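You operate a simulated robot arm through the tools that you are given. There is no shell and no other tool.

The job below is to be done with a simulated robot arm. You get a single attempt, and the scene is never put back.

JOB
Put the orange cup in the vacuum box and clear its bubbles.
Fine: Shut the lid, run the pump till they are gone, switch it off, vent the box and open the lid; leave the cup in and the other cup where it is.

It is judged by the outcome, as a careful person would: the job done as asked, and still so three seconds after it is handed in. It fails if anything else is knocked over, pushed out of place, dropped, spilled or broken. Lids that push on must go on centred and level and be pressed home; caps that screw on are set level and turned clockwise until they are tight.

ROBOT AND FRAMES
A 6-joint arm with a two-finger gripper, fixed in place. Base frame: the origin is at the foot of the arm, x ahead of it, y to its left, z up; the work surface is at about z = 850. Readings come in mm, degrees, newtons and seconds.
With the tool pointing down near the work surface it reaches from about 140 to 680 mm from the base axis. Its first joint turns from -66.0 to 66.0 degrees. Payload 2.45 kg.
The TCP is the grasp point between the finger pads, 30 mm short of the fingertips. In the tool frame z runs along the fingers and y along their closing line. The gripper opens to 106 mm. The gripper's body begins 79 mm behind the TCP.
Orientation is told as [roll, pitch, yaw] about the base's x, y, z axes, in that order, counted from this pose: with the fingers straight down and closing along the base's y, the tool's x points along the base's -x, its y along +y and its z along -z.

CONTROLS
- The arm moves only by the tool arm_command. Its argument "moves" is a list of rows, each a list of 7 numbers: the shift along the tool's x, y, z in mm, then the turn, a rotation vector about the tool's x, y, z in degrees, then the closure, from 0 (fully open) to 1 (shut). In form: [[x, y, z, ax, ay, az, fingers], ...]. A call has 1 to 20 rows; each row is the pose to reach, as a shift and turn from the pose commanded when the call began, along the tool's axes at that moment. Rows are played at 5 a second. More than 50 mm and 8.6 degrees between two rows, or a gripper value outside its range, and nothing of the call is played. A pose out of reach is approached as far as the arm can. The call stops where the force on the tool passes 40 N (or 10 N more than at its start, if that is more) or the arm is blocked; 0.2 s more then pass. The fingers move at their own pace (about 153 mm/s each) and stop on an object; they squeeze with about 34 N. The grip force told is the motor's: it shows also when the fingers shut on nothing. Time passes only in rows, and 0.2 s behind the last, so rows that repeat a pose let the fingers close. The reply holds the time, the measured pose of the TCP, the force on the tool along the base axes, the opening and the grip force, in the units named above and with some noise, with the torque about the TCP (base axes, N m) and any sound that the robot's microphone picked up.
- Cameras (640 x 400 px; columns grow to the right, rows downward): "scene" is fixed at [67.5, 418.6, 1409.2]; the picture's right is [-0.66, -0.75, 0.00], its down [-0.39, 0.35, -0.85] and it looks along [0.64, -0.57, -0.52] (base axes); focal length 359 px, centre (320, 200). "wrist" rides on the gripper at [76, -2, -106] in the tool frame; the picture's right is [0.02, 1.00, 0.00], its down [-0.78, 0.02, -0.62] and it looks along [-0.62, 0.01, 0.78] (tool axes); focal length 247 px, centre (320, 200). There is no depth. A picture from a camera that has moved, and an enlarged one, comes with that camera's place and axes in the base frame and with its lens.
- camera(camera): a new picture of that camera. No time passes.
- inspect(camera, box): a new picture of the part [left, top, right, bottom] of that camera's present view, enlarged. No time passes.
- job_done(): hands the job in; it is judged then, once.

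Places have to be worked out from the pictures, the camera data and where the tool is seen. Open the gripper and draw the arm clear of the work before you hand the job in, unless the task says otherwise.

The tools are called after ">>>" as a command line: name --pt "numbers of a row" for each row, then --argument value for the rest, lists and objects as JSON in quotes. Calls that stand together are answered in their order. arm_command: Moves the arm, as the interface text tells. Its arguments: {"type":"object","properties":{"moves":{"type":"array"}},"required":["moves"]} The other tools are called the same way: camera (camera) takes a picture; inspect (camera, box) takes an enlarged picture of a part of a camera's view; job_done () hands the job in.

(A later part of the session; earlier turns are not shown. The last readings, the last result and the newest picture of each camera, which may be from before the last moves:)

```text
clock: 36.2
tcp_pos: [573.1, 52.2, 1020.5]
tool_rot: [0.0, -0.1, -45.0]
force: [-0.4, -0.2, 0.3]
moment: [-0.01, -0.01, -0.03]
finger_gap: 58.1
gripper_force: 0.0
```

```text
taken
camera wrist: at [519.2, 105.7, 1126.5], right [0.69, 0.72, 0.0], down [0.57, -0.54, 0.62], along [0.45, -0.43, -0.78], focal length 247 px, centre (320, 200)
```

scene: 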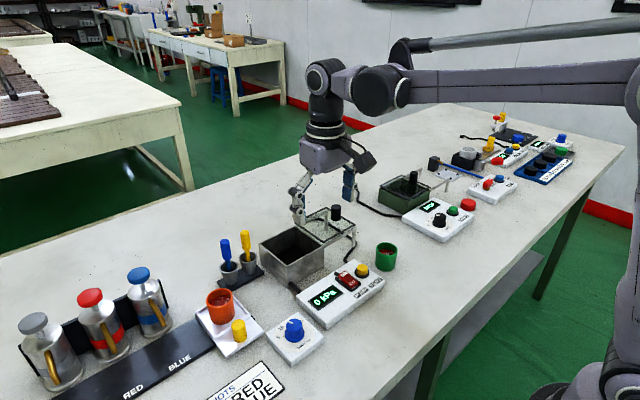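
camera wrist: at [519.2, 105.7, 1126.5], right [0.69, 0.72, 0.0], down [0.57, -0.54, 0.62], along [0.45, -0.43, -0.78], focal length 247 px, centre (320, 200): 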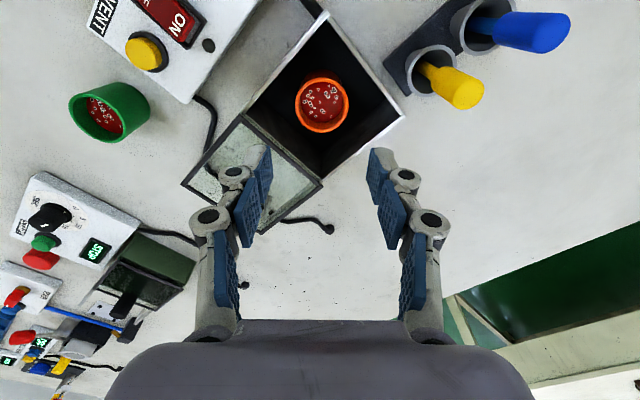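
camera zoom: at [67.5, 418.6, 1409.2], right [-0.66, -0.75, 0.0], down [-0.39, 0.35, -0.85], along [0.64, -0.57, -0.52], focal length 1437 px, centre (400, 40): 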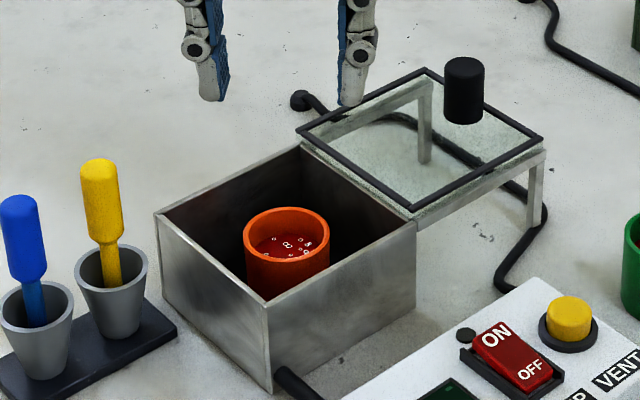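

The orange cup sits in the box with its rim below the box edge. Next is the lid: I'll go above the knob, near (573, −81) with its top about z 950, turning the gripper back to straight.

>>> arm_command --pt "-12 -12 0 0 0 -6 0.45" --pt "-25 -25 0 0 0 -12 0.45" --pt "-38 -38 0 0 0 -18 0.45" --pt "-52 -52 0 0 0 -25 0.45" --pt "-66 -66 0 0 0 -32 0.45" --pt "-82 -82 0 0 0 -39 0.45" --pt "-94.7 -94.7 0 0 0 -45 0.45" --pt "-94.7 -94.7 0 0 0 -45 0.45"

>>> camera --camera "wrist"

>>> inspect --camera "scene" --box '[260, 160, 400, 290]'

```text
clock: 38.0
tcp_pos: [574.3, -79.4, 1019.2]
tool_rot: [0.0, -0.1, 0.1]
force: [0.3, -0.1, -0.1]
moment: [0.0, -0.02, -0.02]
finger_gap: 58.2
gripper_force: 0.0
```

```text
taken
camera wrist: at [499.3, -81.2, 1124.9], right [-0.02, 1.0, 0.0], down [0.78, 0.02, 0.62], along [0.62, 0.01, -0.78], focal length 247 px, centre (320, 200)
```

wrist: 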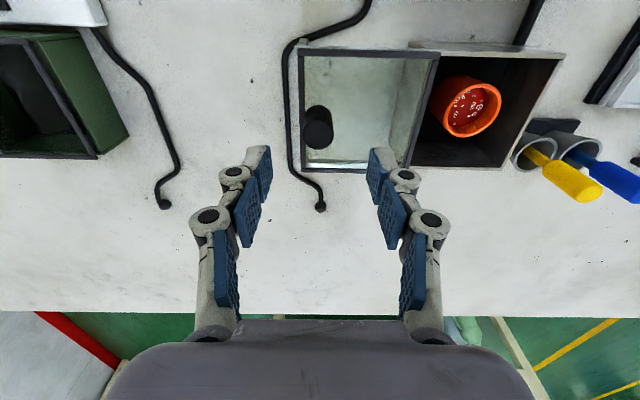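

```text
3.08 times, centred on (330, 225) of scene
camera zoom: at [67.5, 418.6, 1409.2], right [-0.66, -0.75, 0.0], down [-0.39, 0.35, -0.85], along [0.64, -0.57, -0.52], focal length 1105 px, centre (289, 123)
```

zoom: 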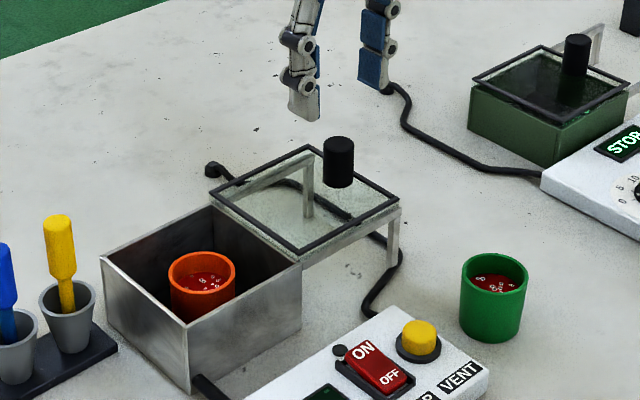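

I can see the knob between the fingers; I'll zoom to fix its centre.

>>> inspect --camera "wrist" --box '[280, 30, 460, 190]'

>>> inspect --camera "scene" --box '[380, 150, 480, 250]'

```text
2.50 times, centred on (370, 110) of wrist
camera zoom: at [499.3, -81.2, 1124.9], right [-0.02, 1.0, 0.0], down [0.78, 0.02, 0.62], along [0.62, 0.01, -0.78], focal length 617 px, centre (195, 425)
```

zoom: 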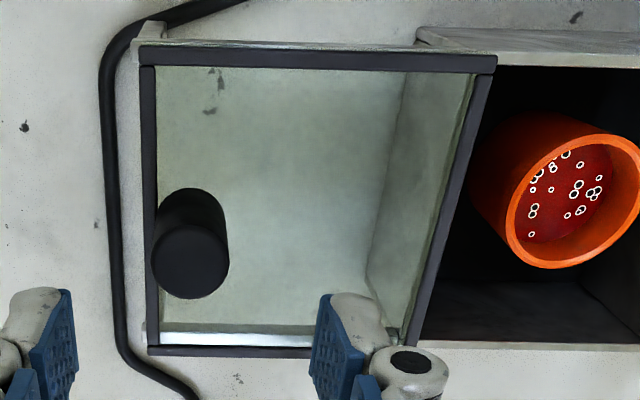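

```text
4.00 times, centred on (430, 200) of scene
camera zoom: at [67.5, 418.6, 1409.2], right [-0.66, -0.75, 0.0], down [-0.39, 0.35, -0.85], along [0.64, -0.57, -0.52], focal length 1437 px, centre (-120, 200)
```

zoom: 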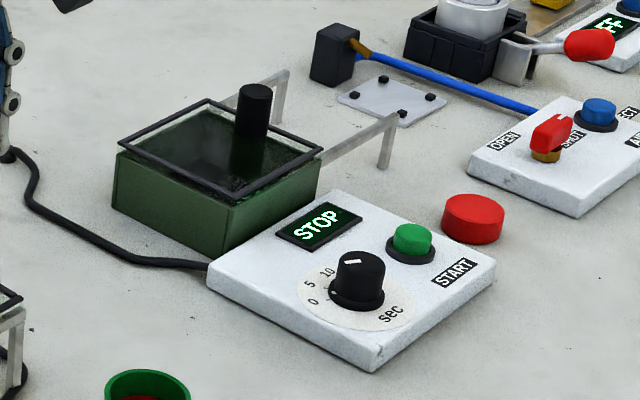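

The knob is at about (576, −82), 23 mm across, base z about 916, top 950. I'll lower to TCP z about 953 so the tips stay about 6 mm above the glass, then close on the knob.

>>> arm_command --pt "-0.5 -1 15 0 0 0 0.45" --pt "-0.7 -2.5 32 0 0 0 0.45" --pt "-0.7 -2.5 48 0 0 0 0.45" --pt "-0.7 -2.5 60 0 0 0 0.45" --pt "-0.7 -2.5 66 0 0 0 0.45" --pt "-0.7 -2.5 66 0 0 0 0.45"

>>> camera --camera "wrist"

>>> inspect --camera "scene" --box '[270, 170, 390, 280]'

```text
clock: 39.4
tcp_pos: [574.8, -82.3, 953.9]
tool_rot: [0.0, 0.0, 0.1]
force: [-0.3, 0.9, -0.6]
moment: [0.01, 0.0, 0.0]
finger_gap: 58.3
gripper_force: 0.0
```

```text
taken
camera wrist: at [499.5, -83.5, 1058.7], right [-0.02, 1.0, 0.0], down [0.78, 0.02, 0.62], along [0.62, 0.01, -0.78], focal length 247 px, centre (320, 200)
```

wrist: 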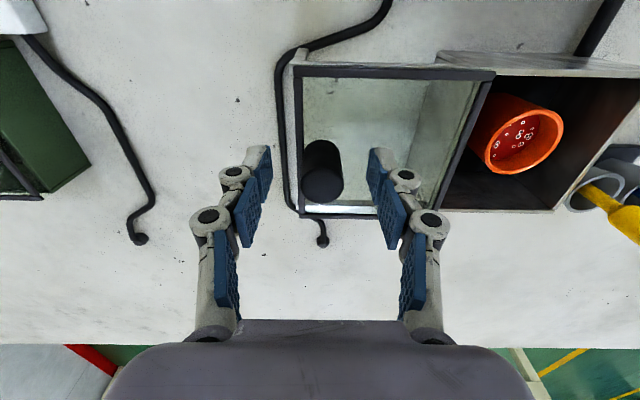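

```text
3.64 times, centred on (330, 225) of scene
camera zoom: at [67.5, 418.6, 1409.2], right [-0.66, -0.75, 0.0], down [-0.39, 0.35, -0.85], along [0.64, -0.57, -0.52], focal length 1306 px, centre (284, 109)
```

zoom: 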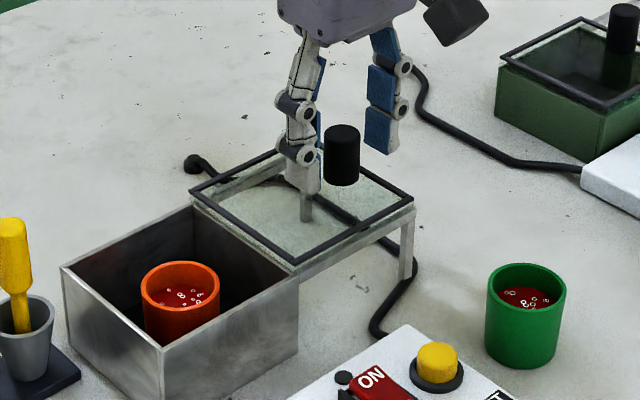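

The knob is centred between the fingers and nothing touches. I'll close on it gradually.

>>> arm_command --pt "0 0 0 0 0 0 0.55" --pt "0 0 0 0 0 0 0.65" --pt "0 0 0 0 0 0 0.72" --pt "0 0 0 0 0 0 0.76" --pt "0 0 0 0 0 0 0.8" --pt "0 0 0 0 0 0 0.85" --pt "0 0 0 0 0 0 0.85"

>>> inspect --camera "scene" --box '[270, 170, 390, 280]'

```text
clock: 41.0
tcp_pos: [576.0, -80.8, 953.3]
tool_rot: [0.1, 0.0, 0.1]
force: [-0.4, 7.7, -1.0]
moment: [0.22, 0.0, -0.02]
finger_gap: 23.5
gripper_force: 44.7
```

```text
3.64 times, centred on (330, 225) of scene
camera zoom: at [67.5, 418.8, 1409.1], right [-0.66, -0.75, 0.0], down [-0.39, 0.35, -0.85], along [0.64, -0.57, -0.52], focal length 1306 px, centre (284, 109)
```

zoom: 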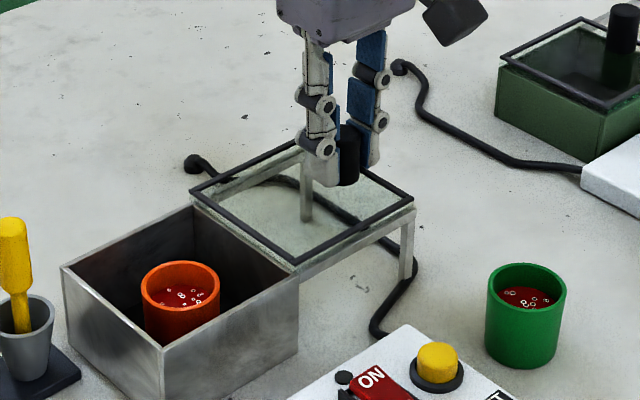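

The knob is held (23.5 mm gap) with a mild side force. I'll slide +y 12 mm first and watch for resistance.

>>> arm_command --pt "0 2 0 0 0 0 0.85" --pt "0 5 0 0 0 0 0.85" --pt "0 9 0 0 0 0 0.85" --pt "0 12 0 0 0 0 0.85"

>>> inspect --camera "scene" --box '[270, 170, 390, 280]'

```text
clock: 42.0
tcp_pos: [574.3, -71.0, 953.9]
tool_rot: [-0.1, -0.1, 0.0]
force: [5.2, -1.0, -10.2]
moment: [-0.1, 0.07, -0.14]
finger_gap: 23.2
gripper_force: 45.4
```

```text
3.64 times, centred on (330, 225) of scene
camera zoom: at [67.8, 418.6, 1409.2], right [-0.66, -0.75, 0.0], down [-0.39, 0.35, -0.85], along [0.64, -0.57, -0.52], focal length 1306 px, centre (284, 109)
```

zoom: 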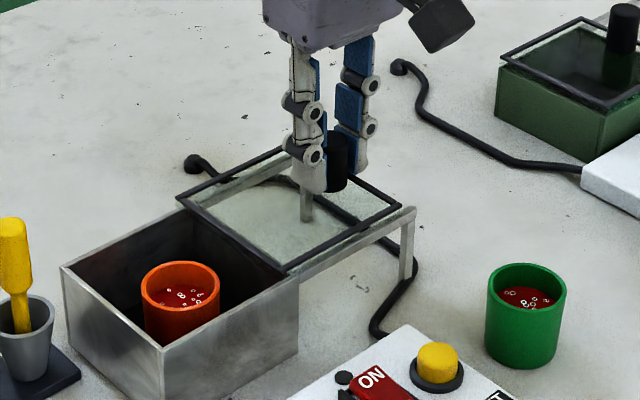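

The lid slides with the knob. There's about 10 N downward pull on the tool, so I'm slightly high; I'll lower 0.6 mm while continuing to slide.

>>> arm_command --pt "0.3 2 0.6 0 0 0 0.85" --pt "0.3 6 0.6 0 0 0 0.85" --pt "0.3 11 0.6 0 0 0 0.85" --pt "0.3 16 0.6 0 0 0 0.85" --pt "0.3 20 0.6 0 0 0 0.85"

>>> inspect --camera "scene" --box '[260, 180, 380, 290]'

```text
clock: 43.2
tcp_pos: [574.7, -49.3, 953.9]
tool_rot: [-0.1, -0.1, 0.1]
force: [5.9, -1.6, -2.5]
moment: [-0.02, -1.35, -0.1]
finger_gap: 23.5
gripper_force: 45.6
```

```text
3.64 times, centred on (320, 235) of scene
camera zoom: at [67.7, 418.6, 1409.2], right [-0.66, -0.75, 0.0], down [-0.39, 0.35, -0.85], along [0.64, -0.57, -0.52], focal length 1306 px, centre (320, 73)
```

zoom: 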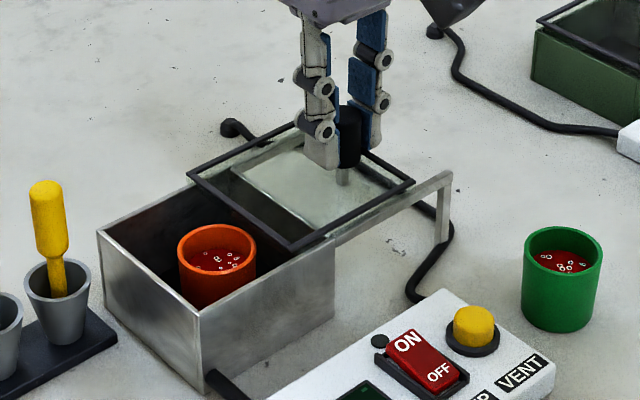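

The lid is tracking well, but there's a −1.35 N·m torque building from my grip. I'll loosen the fingers slightly to let the lid settle on its rails, then look.

>>> arm_command --pt "0 0 0 0 0 0 0.77" --pt "0 0 0 0 0 0 0.75" --pt "0 0 0 0 0 0 0.75"

>>> camera --camera "wrist"

>>> inspect --camera "scene" --box '[260, 180, 380, 290]'

```text
clock: 44.0
tcp_pos: [573.1, -50.5, 954.4]
tool_rot: [0.1, 0.0, 0.0]
force: [0.4, 0.5, 0.0]
moment: [-0.03, 0.02, 0.03]
finger_gap: 26.6
gripper_force: 0.1
```

```text
taken
camera wrist: at [499.3, -51.4, 1058.9], right [-0.02, 1.0, 0.0], down [0.78, 0.02, 0.62], along [0.62, 0.01, -0.78], focal length 247 px, centre (320, 200)
```

wrist: 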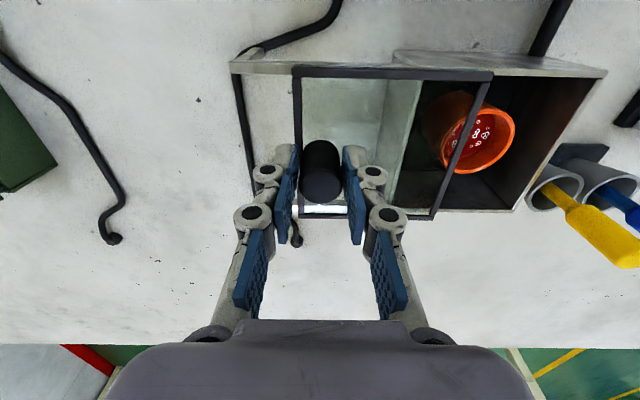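

```text
3.64 times, centred on (320, 235) of scene
camera zoom: at [67.5, 418.6, 1409.2], right [-0.66, -0.75, 0.0], down [-0.39, 0.35, -0.85], along [0.64, -0.57, -0.52], focal length 1306 px, centre (320, 73)
```

zoom: 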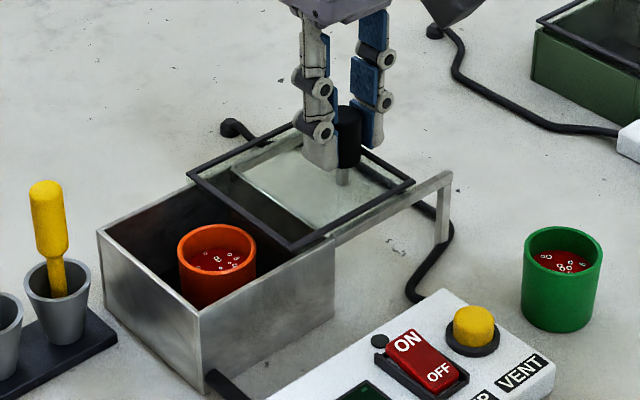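

Forces are zero and the lid lies square on its rails. I'll keep the fingers just caging the knob and push it along with the trailing finger, 30 mm.

>>> arm_command --pt "0 3 0 0 0 0 0.75" --pt "0 7 0 0 0 0 0.75" --pt "0 12 0 0 0 0 0.75" --pt "0 18 0 0 0 0 0.75" --pt "0 24 0 0 0 0 0.75" --pt "0 30 0 0 0 0 0.75"

>>> camera --camera "wrist"

>>> inspect --camera "scene" --box '[250, 180, 370, 290]'

```text
clock: 45.4
tcp_pos: [575.0, -20.9, 953.7]
tool_rot: [0.1, 0.0, 0.1]
force: [-0.6, 0.4, 1.1]
moment: [0.0, -0.01, 0.0]
finger_gap: 26.3
gripper_force: 0.0
```

```text
taken
camera wrist: at [499.3, -21.7, 1058.3], right [-0.02, 1.0, 0.0], down [0.78, 0.02, 0.62], along [0.62, 0.01, -0.78], focal length 247 px, centre (320, 200)
```

wrist: 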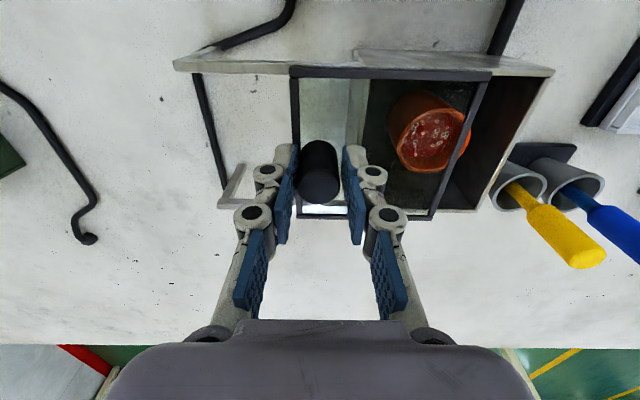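

```text
3.64 times, centred on (310, 235) of scene
camera zoom: at [67.5, 418.6, 1409.2], right [-0.66, -0.75, 0.0], down [-0.39, 0.35, -0.85], along [0.64, -0.57, -0.52], focal length 1306 px, centre (356, 73)
```

zoom: 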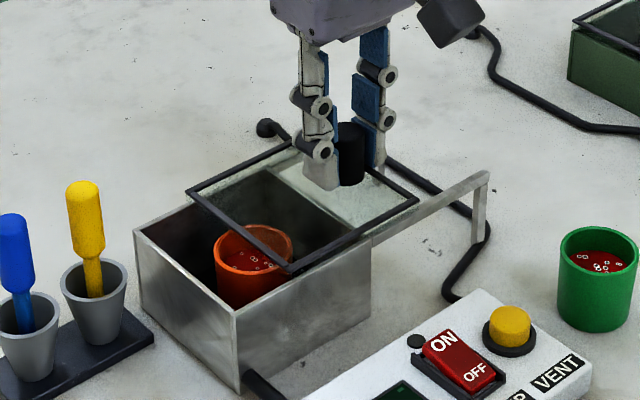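

The lid slides freely and clears the cup. I'll continue about 35 mm more, slowing near the closed position.

>>> arm_command --pt "0 3 0 0 0 0 0.75" --pt "0 8 0 0 0 0 0.75" --pt "0 14 0 0 0 0 0.75" --pt "0 20 0 0 0 0 0.75" --pt "0 26 0 0 0 0 0.75" --pt "0 31 0 0 0 0 0.75" --pt "0 34 0 0 0 0 0.75" --pt "0 36 0 0 0 0 0.75"

>>> camera --camera "wrist"

>>> inspect --camera "scene" --box '[250, 180, 370, 290]'

```text
clock: 47.2
tcp_pos: [575.1, 15.9, 953.9]
tool_rot: [-0.1, 0.0, -0.1]
force: [0.6, -0.4, -0.7]
moment: [0.01, 0.01, -0.02]
finger_gap: 26.7
gripper_force: 0.0
```

```text
taken
camera wrist: at [499.5, 14.5, 1059.0], right [-0.02, 1.0, 0.0], down [0.78, 0.02, 0.62], along [0.62, 0.01, -0.78], focal length 247 px, centre (320, 200)
```

wrist: 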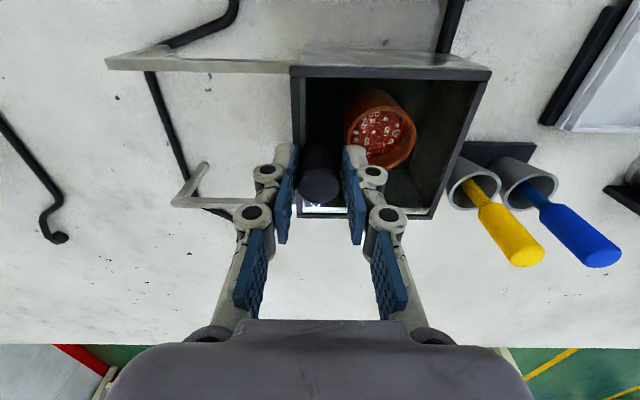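

```text
3.64 times, centred on (310, 235) of scene
camera zoom: at [67.5, 418.6, 1409.2], right [-0.66, -0.75, 0.0], down [-0.39, 0.35, -0.85], along [0.64, -0.57, -0.52], focal length 1306 px, centre (356, 73)
```

zoom: 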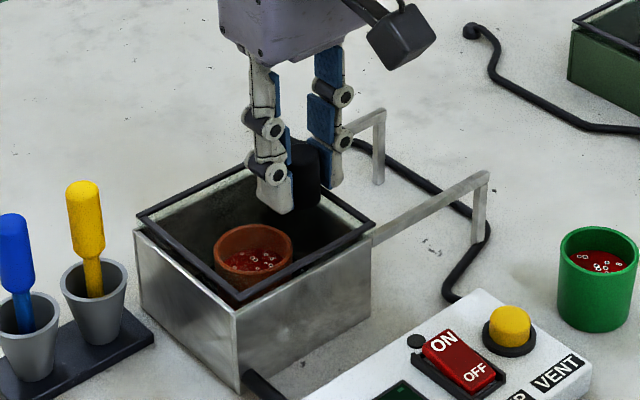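

Nearly shut. I'll nudge on in 1 mm steps and look for a stop.

>>> arm_command --pt "0 1 0 0 0 0 0.75" --pt "0 2 0 0 0 0 0.75" --pt "0 3 0 0 0 0 0.75"

>>> inspect --camera "wrist" --box '[270, 30, 510, 230]'

>>> inspect --camera "scene" --box '[260, 200, 350, 290]'

```text
clock: 48.0
tcp_pos: [574.7, 18.7, 955.4]
tool_rot: [0.1, 0.0, 0.0]
force: [-1.0, -1.4, 0.5]
moment: [0.0, -0.01, 0.03]
finger_gap: 26.6
gripper_force: 0.0
```

```text
2.00 times, centred on (390, 130) of wrist
camera zoom: at [499.4, 17.6, 1058.6], right [-0.02, 1.0, 0.0], down [0.78, 0.02, 0.62], along [0.62, 0.01, -0.78], focal length 494 px, centre (180, 340)
```

zoom: 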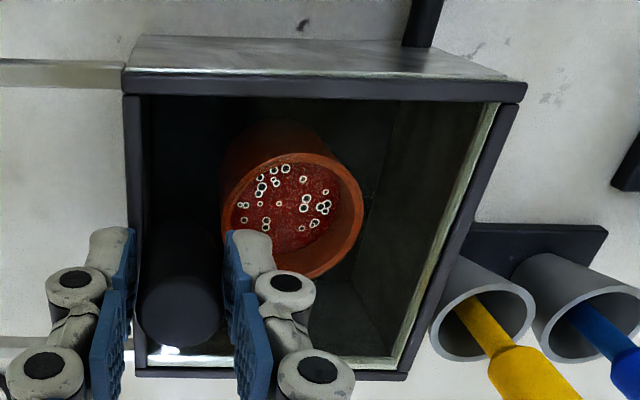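

```text
4.44 times, centred on (305, 245) of scene
camera zoom: at [67.5, 418.6, 1409.2], right [-0.66, -0.75, 0.0], down [-0.39, 0.35, -0.85], along [0.64, -0.57, -0.52], focal length 1597 px, centre (387, 0)
```

zoom: 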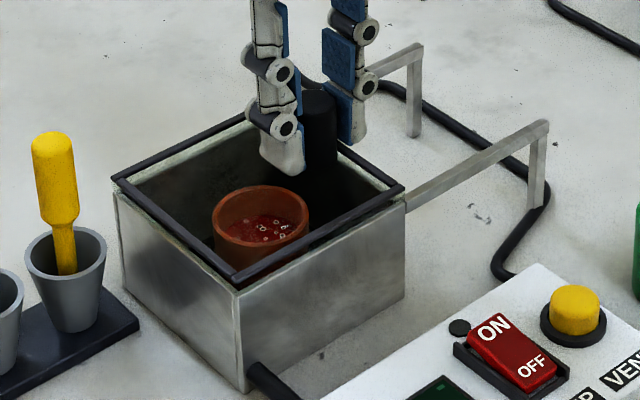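

No stop yet and the lid looks almost flush. I'll zoom on the corners to compare lid and box edges.

>>> inspect --camera "scene" --box '[295, 240, 325, 265]'

>>> inspect --camera "scene" --box '[330, 225, 365, 255]'

>>> inspect --camera "scene" --box '[270, 220, 305, 250]'

```text
16.00 times, centred on (310, 252) of scene
camera zoom: at [67.5, 418.6, 1409.2], right [-0.66, -0.75, 0.0], down [-0.39, 0.35, -0.85], along [0.64, -0.57, -0.52], focal length 5748 px, centre (480, -640)
```

zoom: 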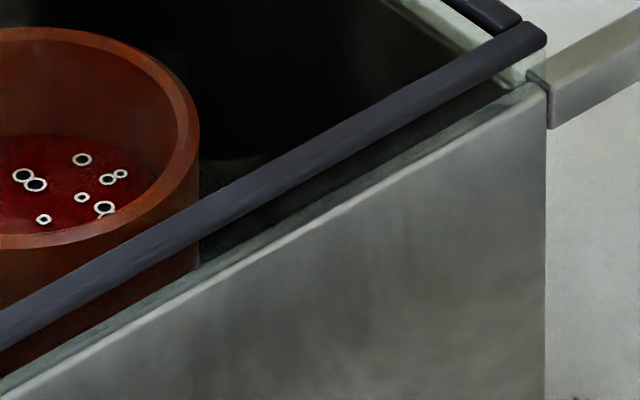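

```text
13.33 times, centred on (348, 240) of scene
camera zoom: at [67.5, 418.6, 1409.2], right [-0.66, -0.75, 0.0], down [-0.39, 0.35, -0.85], along [0.64, -0.57, -0.52], focal length 4790 px, centre (-47, -333)
```

zoom: 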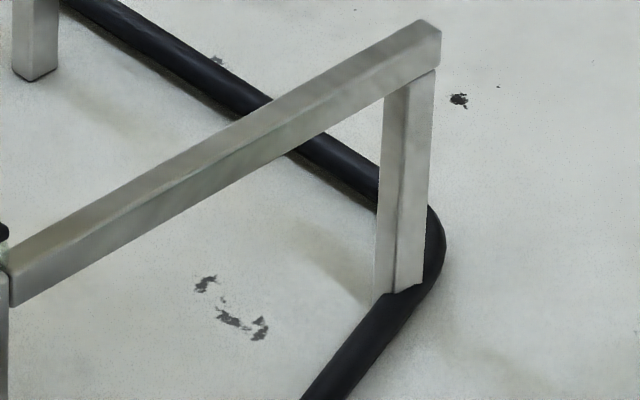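

```text
13.33 times, centred on (288, 235) of scene
camera zoom: at [67.5, 418.6, 1409.2], right [-0.66, -0.75, 0.0], down [-0.39, 0.35, -0.85], along [0.64, -0.57, -0.52], focal length 4790 px, centre (753, -267)
```

zoom: 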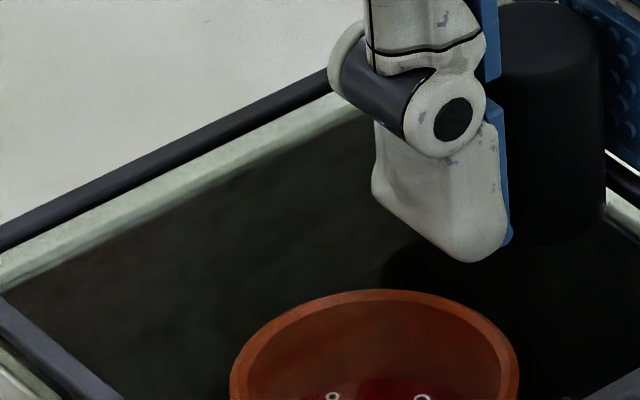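

At the −y corner the glass edge lines up with the box within about a millimetre. Checking the +y corners too.

>>> inspect --camera "scene" --box '[255, 225, 285, 250]'

>>> inspect --camera "scene" --box '[258, 250, 288, 275]'

>>> inspect --camera "wrist" --box '[440, 50, 500, 100]'

>>> inspect --camera "wrist" --box '[300, 40, 360, 90]'

```text
16.00 times, centred on (270, 238) of scene
camera zoom: at [67.5, 418.6, 1409.2], right [-0.66, -0.75, 0.0], down [-0.39, 0.35, -0.85], along [0.64, -0.57, -0.52], focal length 5748 px, centre (1120, -400)
```

zoom: 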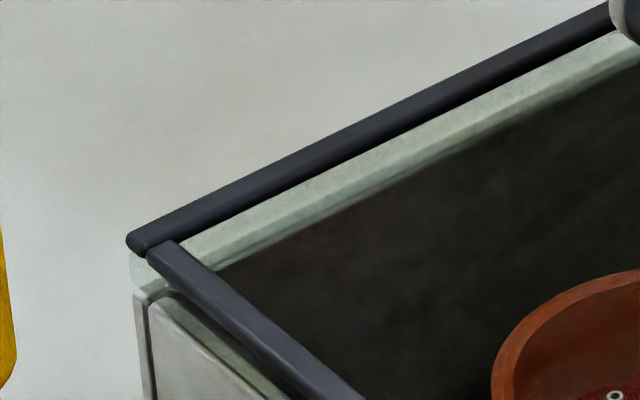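

```text
16.00 times, centred on (273, 262) of scene
camera zoom: at [67.5, 418.6, 1409.2], right [-0.66, -0.75, 0.0], down [-0.39, 0.35, -0.85], along [0.64, -0.57, -0.52], focal length 5748 px, centre (1072, -800)
```

zoom: 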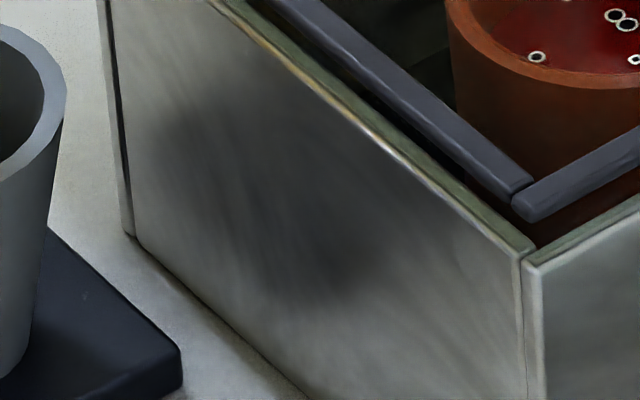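

```text
8.00 times, centred on (470, 75) of wrist
camera zoom: at [499.4, 17.6, 1058.6], right [-0.02, 1.0, 0.0], down [0.78, 0.02, 0.62], along [0.62, 0.01, -0.78], focal length 1976 px, centre (-880, 1200)
```

zoom: 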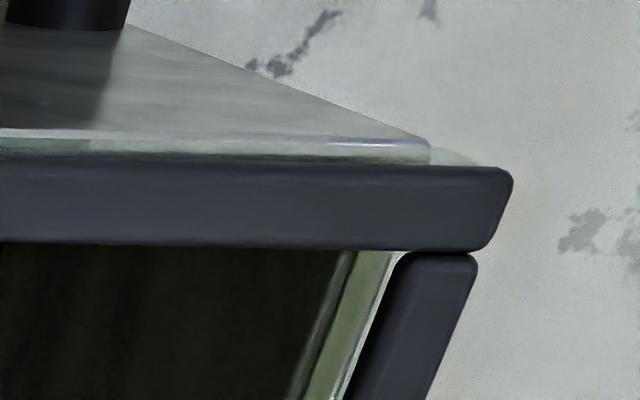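

```text
8.00 times, centred on (330, 65) of wrist
camera zoom: at [499.4, 17.6, 1058.6], right [-0.02, 1.0, 0.0], down [0.78, 0.02, 0.62], along [0.62, 0.01, -0.78], focal length 1976 px, centre (240, 1280)
```

zoom: 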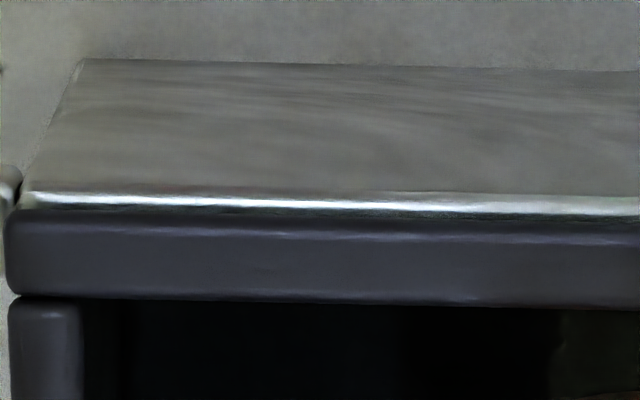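

The lid is flush with the box on both sides to within about a millimetre, perhaps 0.5 mm short. I'll nudge 0.7 mm more to see whether there's a stop.

>>> arm_command --pt "0 0.4 0 0 0 0 0.75" --pt "0 0.8 0 0 0 0 0.75" --pt "0 0.8 0 0 0 0 0.75"

>>> inspect --camera "wrist" --box '[300, 40, 360, 90]'

>>> inspect --camera "wrist" --box '[440, 50, 500, 100]'

```text
clock: 48.8
tcp_pos: [575.2, 19.7, 953.3]
tool_rot: [0.0, 0.0, 0.0]
force: [0.1, 0.5, -0.1]
moment: [-0.01, -0.03, -0.02]
finger_gap: 26.5
gripper_force: 0.0
```

```text
8.00 times, centred on (330, 65) of wrist
camera zoom: at [498.9, 18.4, 1058.9], right [-0.02, 1.0, 0.0], down [0.78, 0.02, 0.62], along [0.62, 0.01, -0.78], focal length 1976 px, centre (240, 1280)
```

zoom: 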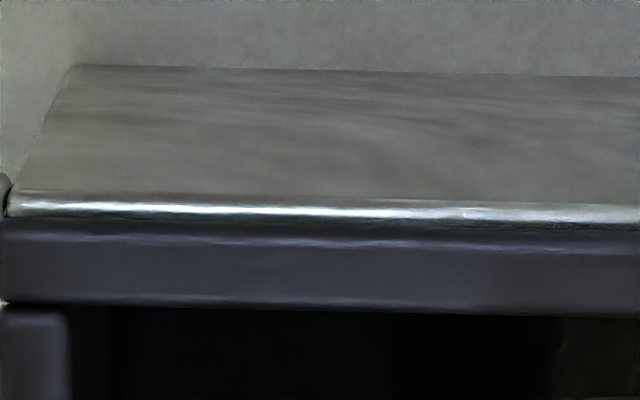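

```text
8.00 times, centred on (470, 75) of wrist
camera zoom: at [498.9, 18.4, 1058.9], right [-0.02, 1.0, 0.0], down [0.78, 0.02, 0.62], along [0.62, 0.01, -0.78], focal length 1976 px, centre (-880, 1200)
```

zoom: 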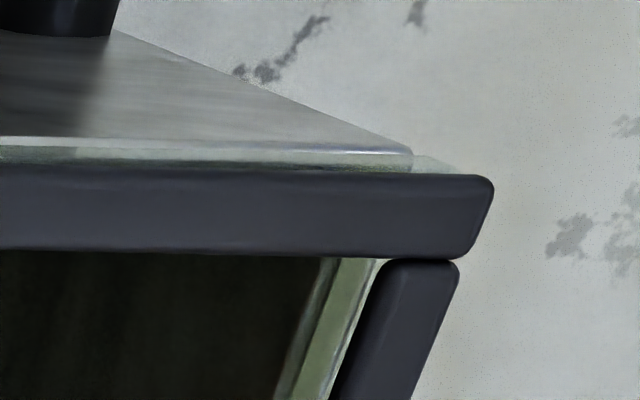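

The lid didn't move relative to the box this time, and the force is still nil. I'll advance 1 mm more to test for the stop.

>>> arm_command --pt "0 0.5 0 0 0 0 0.75" --pt "0 1 0 0 0 0 0.75" --pt "0 1 0 0 0 0 0.75"

>>> inspect --camera "wrist" --box '[260, 130, 380, 230]'

>>> inspect --camera "wrist" --box '[440, 50, 500, 100]'

```text
clock: 49.6
tcp_pos: [574.4, 20.3, 953.9]
tool_rot: [0.1, 0.1, 0.0]
force: [-0.5, -0.7, -0.6]
moment: [-0.04, 0.0, 0.02]
finger_gap: 26.5
gripper_force: 0.7
```

```text
4.00 times, centred on (320, 180) of wrist
camera zoom: at [498.7, 18.8, 1059.1], right [-0.02, 1.0, 0.0], down [0.78, 0.02, 0.62], along [0.62, 0.01, -0.78], focal length 988 px, centre (320, 280)
```

zoom: 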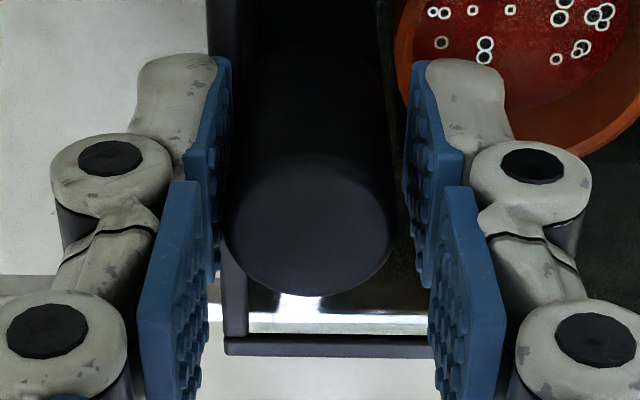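

```text
8.00 times, centred on (470, 75) of wrist
camera zoom: at [498.7, 18.8, 1059.1], right [-0.02, 1.0, 0.0], down [0.78, 0.02, 0.62], along [0.62, 0.01, -0.78], focal length 1976 px, centre (-880, 1200)
```

zoom: 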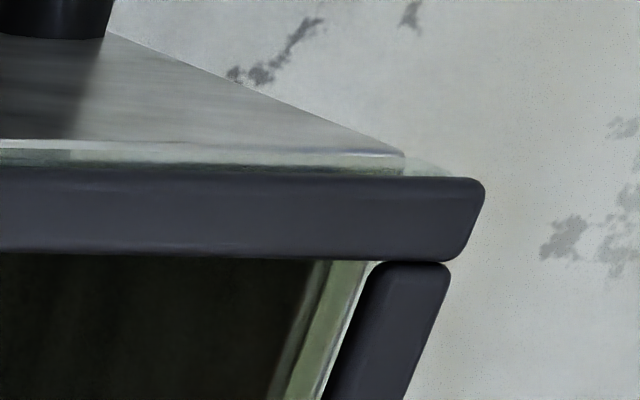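

The lid stays flush and fixed relative to the box while the trailing finger is just reaching the knob. One more small push to feel for the stop.

>>> arm_command --pt "0 0.5 0 0 0 0 0.75" --pt "0 1 0 0 0 0 0.75" --pt "0 1 0 0 0 0 0.75"

>>> inspect --camera "wrist" --box '[440, 50, 500, 100]'

```text
clock: 50.4
tcp_pos: [574.2, 21.1, 953.5]
tool_rot: [0.0, 0.0, 0.0]
force: [-0.9, -2.9, -1.0]
moment: [-0.03, -0.01, 0.0]
finger_gap: 28.1
gripper_force: 1.1
```

```text
8.00 times, centred on (470, 75) of wrist
camera zoom: at [499.0, 19.7, 1059.0], right [-0.02, 1.0, 0.0], down [0.78, 0.02, 0.62], along [0.62, 0.01, -0.78], focal length 1976 px, centre (-880, 1200)
```

zoom: 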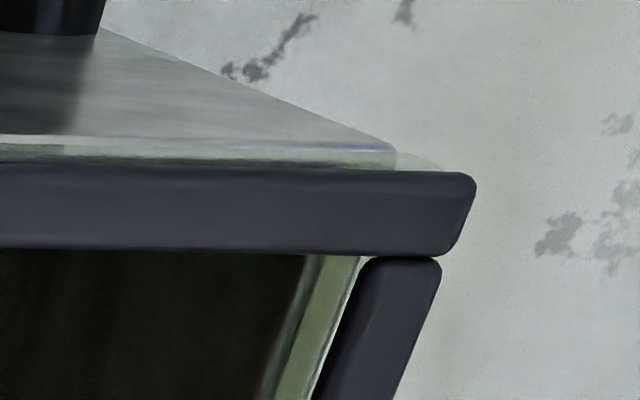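

The finger now meets a firm stop (−2.9 N and the finger yields), so the lid is fully shut. I'll back off 1.5 mm, open, and lift clear.

>>> arm_command --pt "0 -1.5 0 0 0 0 0.72" --pt "0 -1.5 0 0 0 0 0.6" --pt "0 -1.5 0 0 0 0 0.5" --pt "0 -1.5 -8 0 0 0 0.5" --pt "0 -1.5 -25 0 0 0 0.5" --pt "0 -1.5 -55 0 0 0 0.5" --pt "0 -1.5 -75 0 0 0 0.5" --pt "0 -1.5 -75 0 0 0 0.5"

>>> camera --camera "wrist"

>>> inspect --camera "scene" --box '[240, 200, 400, 330]'

```text
clock: 52.2
tcp_pos: [574.4, 21.0, 1030.2]
tool_rot: [0.1, 0.0, 0.0]
force: [-0.3, -0.3, 0.2]
moment: [0.0, 0.0, -0.01]
finger_gap: 53.3
gripper_force: 0.0
```

```text
taken
camera wrist: at [499.2, 19.5, 1135.2], right [-0.02, 1.0, 0.0], down [0.78, 0.02, 0.62], along [0.62, 0.01, -0.78], focal length 247 px, centre (320, 200)
```

wrist: 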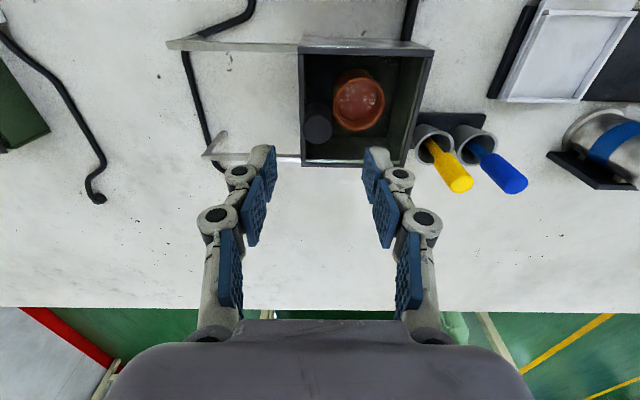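

```text
3.08 times, centred on (320, 265) of scene
camera zoom: at [67.5, 418.6, 1409.2], right [-0.66, -0.75, 0.0], down [-0.39, 0.35, -0.85], along [0.64, -0.57, -0.52], focal length 1105 px, centre (320, 0)
```

zoom: 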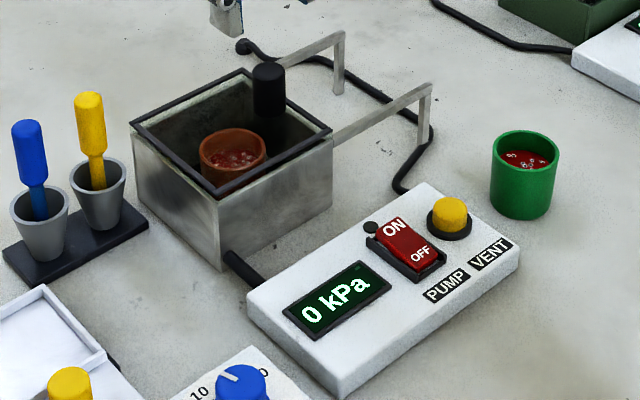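

The lid is shut flush. Now for the pump switch: I'll move over the control panel, around (437, 10), to locate the rocker and vent button.

>>> arm_command --pt "30 -2 0 0 0 0 0.5" --pt "60 -4 0 0 0 0 0.5" --pt "90 -7 5 0 0 0 0.5" --pt "120 -9 12 0 0 0 0.5" --pt "137 -11 20 0 0 0 0.5" --pt "137 -11 20 0 0 0 0.5"

>>> camera --camera "wrist"

>>> camera --camera "scene"

```text
clock: 53.6
tcp_pos: [438.6, 7.1, 1010.5]
tool_rot: [0.0, 0.0, 0.0]
force: [0.0, -0.6, -0.1]
moment: [-0.03, 0.01, -0.02]
finger_gap: 53.1
gripper_force: 0.1
```

```text
taken
camera wrist: at [363.4, 6.4, 1115.5], right [-0.02, 1.0, 0.0], down [0.78, 0.02, 0.62], along [0.62, 0.01, -0.78], focal length 247 px, centre (320, 200)
```

wrist: 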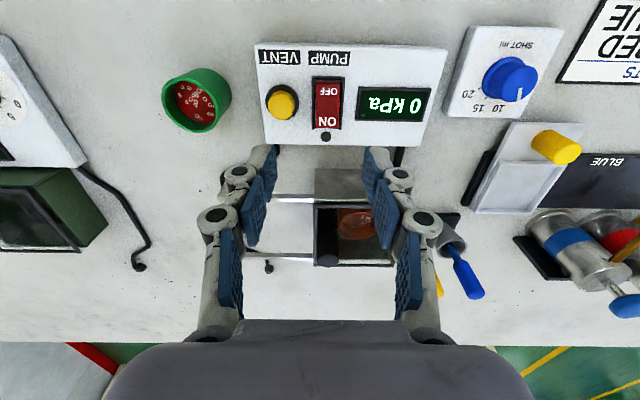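

```text
taken
```

scene: 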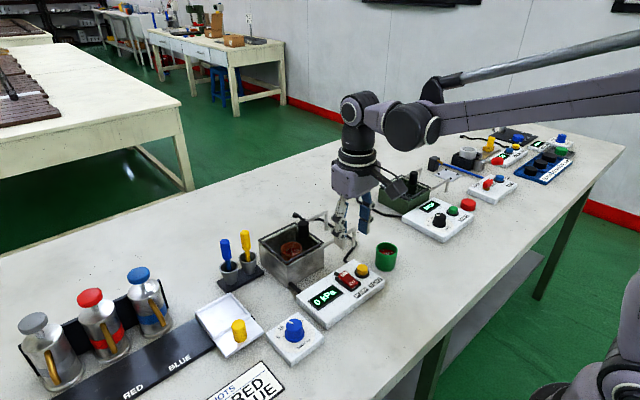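

I'll zoom onto the rocker and vent button to compute their positions.

>>> inspect --camera "wrist" --box '[245, 40, 455, 160]'

>>> inspect --camera "scene" --box '[290, 240, 390, 330]'

```text
3.05 times, centred on (350, 100) of wrist
camera zoom: at [363.4, 6.4, 1115.5], right [-0.02, 1.0, 0.0], down [0.78, 0.02, 0.62], along [0.62, 0.01, -0.78], focal length 753 px, centre (229, 505)
```

zoom: 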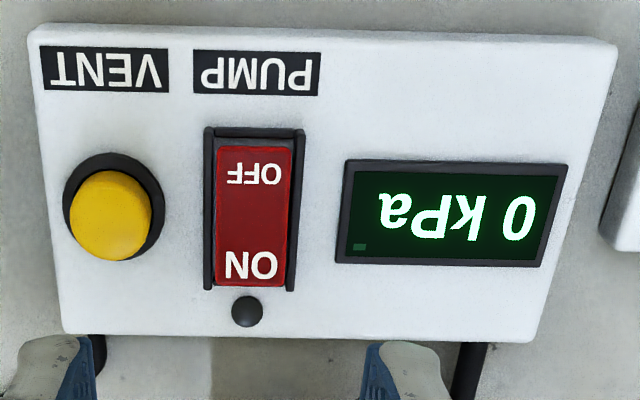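

```text
4.44 times, centred on (340, 285) of scene
camera zoom: at [67.5, 418.6, 1409.2], right [-0.66, -0.75, 0.0], down [-0.39, 0.35, -0.85], along [0.64, -0.57, -0.52], focal length 1597 px, centre (231, -178)
```

zoom: 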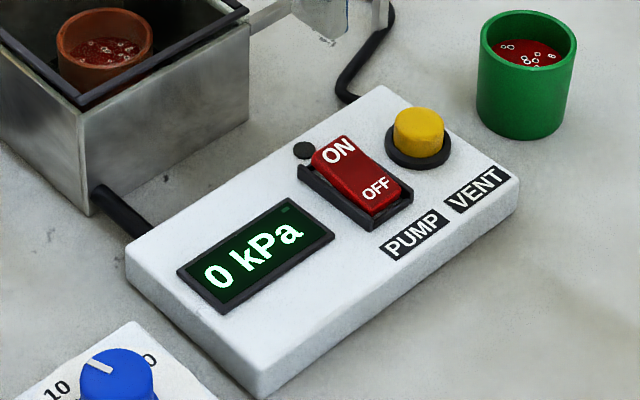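

The rocker spans x 419–459 at y ≈ 14.5, with the raised ON end at about x 455; the vent button is near (436, −27). I'll close the fingers, tilt 15° so only the leading fingertip edge presses, and hover over the ON end.

>>> arm_command --pt "-4 2 10 0 5 0 0.7" --pt "-9 4 28 0 10 0 0.9" --pt "-13.6 6.1 50 0 15 0 1" --pt "-13.6 6.1 70 0 15 0 1" --pt "-13.6 6.1 78 0 15 0 1" --pt "-13.6 6.1 78 0 15 0 1"

>>> camera --camera "wrist"

>>> inspect --camera "scene" --box '[290, 220, 400, 320]'

```text
clock: 55.0
tcp_pos: [450.3, 14.9, 930.4]
tool_rot: [0.1, 15.0, 0.0]
force: [-0.5, -0.1, -0.7]
moment: [-0.03, -0.01, 0.0]
finger_gap: 0.0
gripper_force: 29.0
```

```text
taken
camera wrist: at [406.3, 12.7, 1051.3], right [-0.02, 1.0, 0.01], down [0.92, 0.02, 0.4], along [0.4, 0.01, -0.92], focal length 247 px, centre (320, 200)
```

wrist: 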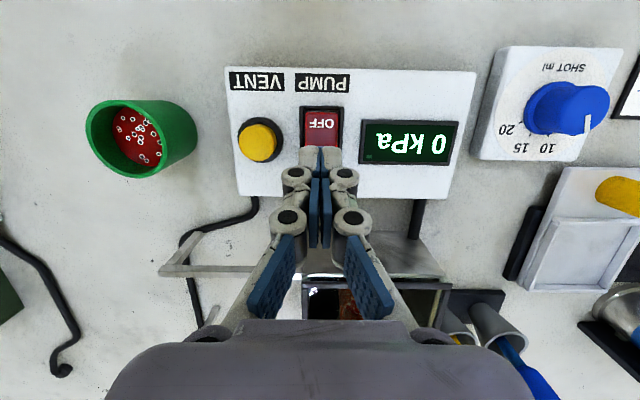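

```text
4.00 times, centred on (345, 270) of scene
camera zoom: at [67.5, 418.6, 1409.2], right [-0.66, -0.75, 0.0], down [-0.39, 0.35, -0.85], along [0.64, -0.57, -0.52], focal length 1437 px, centre (220, -80)
```

zoom: 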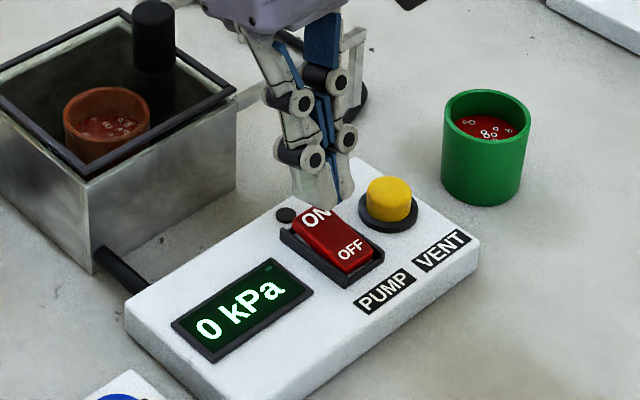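

The tip is right over the ON end. I'll descend vertically (in the tilted tool axes) 12 mm, then feel for contact in small steps.

>>> arm_command --pt "-1.04 0 3.86 0 0 0 1" --pt "-2.07 0 7.73 0 0 0 1" --pt "-3.11 0 11.59 0 0 0 1" --pt "-3.11 0 11.59 0 0 0 1"

>>> inspect --camera "scene" --box '[310, 235, 390, 305]'

```text
clock: 56.0
tcp_pos: [450.6, 15.8, 917.2]
tool_rot: [0.0, 15.0, 0.0]
force: [0.5, 0.9, 0.2]
moment: [0.0, -0.01, -0.01]
finger_gap: 0.1
gripper_force: 28.9
```

```text
5.71 times, centred on (350, 270) of scene
camera zoom: at [67.5, 418.6, 1409.2], right [-0.66, -0.75, 0.0], down [-0.39, 0.35, -0.85], along [0.64, -0.57, -0.52], focal length 2053 px, centre (149, -200)
```

zoom: 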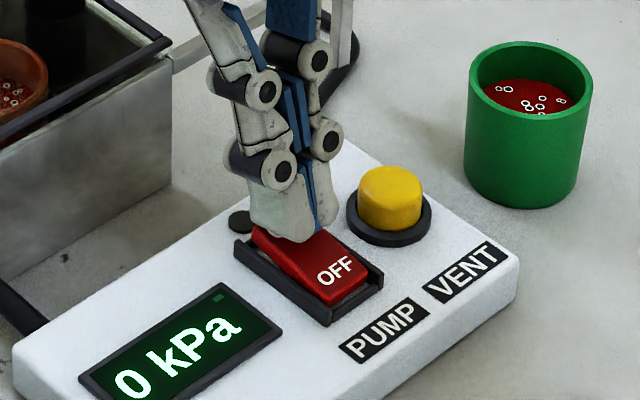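

No contact yet with the tip edge at about z 885. Continuing down 2 mm at a time.

>>> arm_command --pt "-0.26 0 0.97 0 0 0 1" --pt "-0.52 0 1.93 0 0 0 1" --pt "-0.52 0 1.93 0 0 0 1"

>>> arm_command --pt "-0.26 0 0.97 0 0 0 1" --pt "-0.52 0 1.93 0 0 0 1" --pt "-0.52 0 1.93 0 0 0 1"

>>> inspect --camera "scene" --box '[310, 235, 390, 305]'

```text
clock: 56.8
tcp_pos: [450.8, 15.2, 916.8]
tool_rot: [0.0, 15.0, 0.0]
force: [-0.9, -0.3, 0.0]
moment: [-0.05, -0.02, 0.02]
finger_gap: 6.1
gripper_force: 28.3
```

```text
clock: 57.6
tcp_pos: [452.2, 15.4, 915.4]
tool_rot: [0.0, 15.0, 0.1]
force: [0.4, 0.4, 0.8]
moment: [-0.02, 0.03, 0.01]
finger_gap: 0.1
gripper_force: 29.1
```

```text
5.71 times, centred on (350, 270) of scene
camera zoom: at [67.5, 418.6, 1409.2], right [-0.66, -0.75, 0.0], down [-0.39, 0.35, -0.85], along [0.64, -0.57, -0.52], focal length 2053 px, centre (149, -200)
```

zoom: 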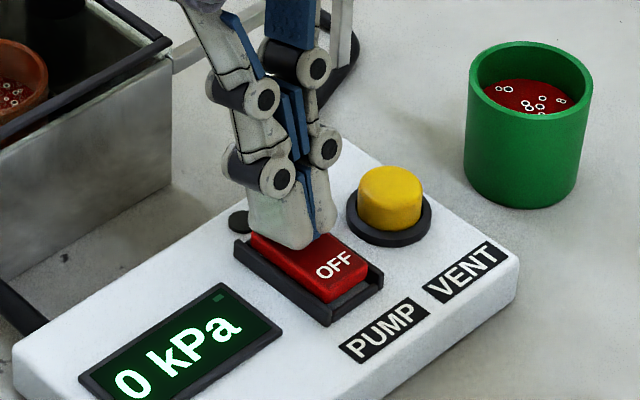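

The OFF end is starting to rise, so the rocker is turning with very little force. I'll press on down in 2 mm steps.

>>> arm_command --pt "-0.26 0 0.97 0 0 0 1" --pt "-0.52 0 1.93 0 0 0 1" --pt "-0.52 0 1.93 0 0 0 1"

>>> inspect --camera "scene" --box '[310, 235, 390, 305]'

```text
clock: 58.4
tcp_pos: [450.2, 15.4, 912.5]
tool_rot: [0.0, 14.9, 0.0]
force: [-0.2, -1.2, 0.2]
moment: [0.0, -0.02, -0.02]
finger_gap: 0.0
gripper_force: 28.7
heard: click
```

```text
5.71 times, centred on (350, 270) of scene
camera zoom: at [67.5, 418.6, 1409.2], right [-0.66, -0.75, 0.0], down [-0.39, 0.35, -0.85], along [0.64, -0.57, -0.52], focal length 2053 px, centre (149, -200)
```

zoom: 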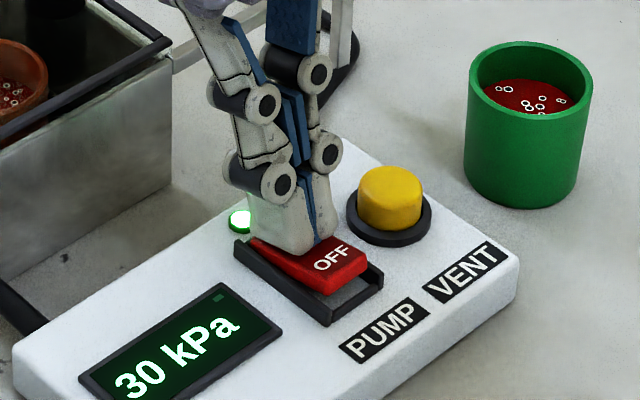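

The pump clicked on, the lamp is green, and it reads 30 kPa. I'll lift off the switch and watch the cup through the lid.

>>> arm_command --pt "2.07 0 -7.73 0 0 0 1" --pt "4.66 0 -17.4 0 0 0 1"

>>> inspect --camera "scene" --box '[250, 210, 390, 310]'

>>> inspect --camera "scene" --box '[270, 230, 310, 260]'

```text
clock: 59.0
tcp_pos: [451.8, 15.3, 932.2]
tool_rot: [0.0, 15.0, 0.1]
force: [-0.4, -0.2, 0.5]
moment: [-0.03, 0.02, -0.02]
finger_gap: 0.2
gripper_force: 28.2
```

```text
4.00 times, centred on (320, 260) of scene
camera zoom: at [67.5, 418.6, 1409.2], right [-0.66, -0.75, 0.0], down [-0.39, 0.35, -0.85], along [0.64, -0.57, -0.52], focal length 1437 px, centre (320, -40)
```

zoom: 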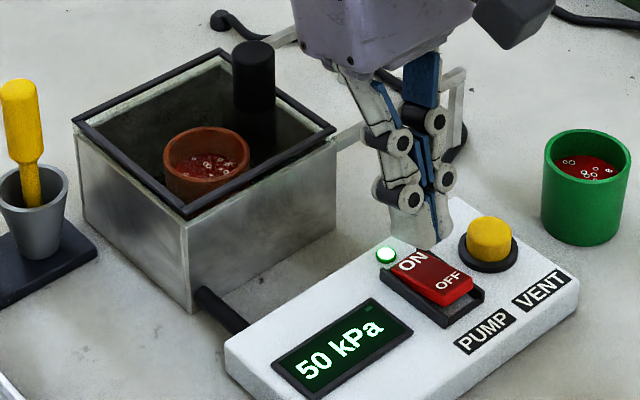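

```text
13.33 times, centred on (290, 245) of scene
camera zoom: at [67.5, 418.6, 1409.2], right [-0.66, -0.75, 0.0], down [-0.39, 0.35, -0.85], along [0.64, -0.57, -0.52], focal length 4790 px, centre (720, -400)
```

zoom: 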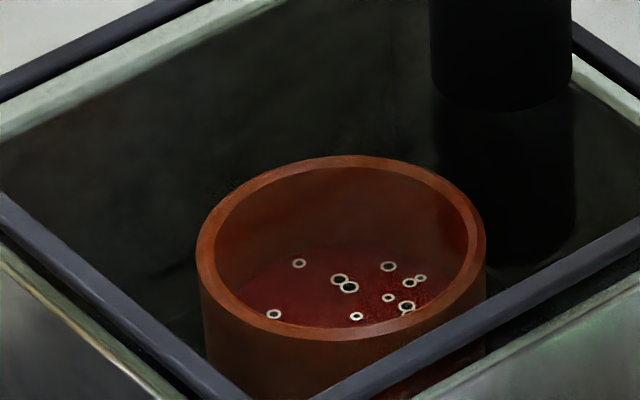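

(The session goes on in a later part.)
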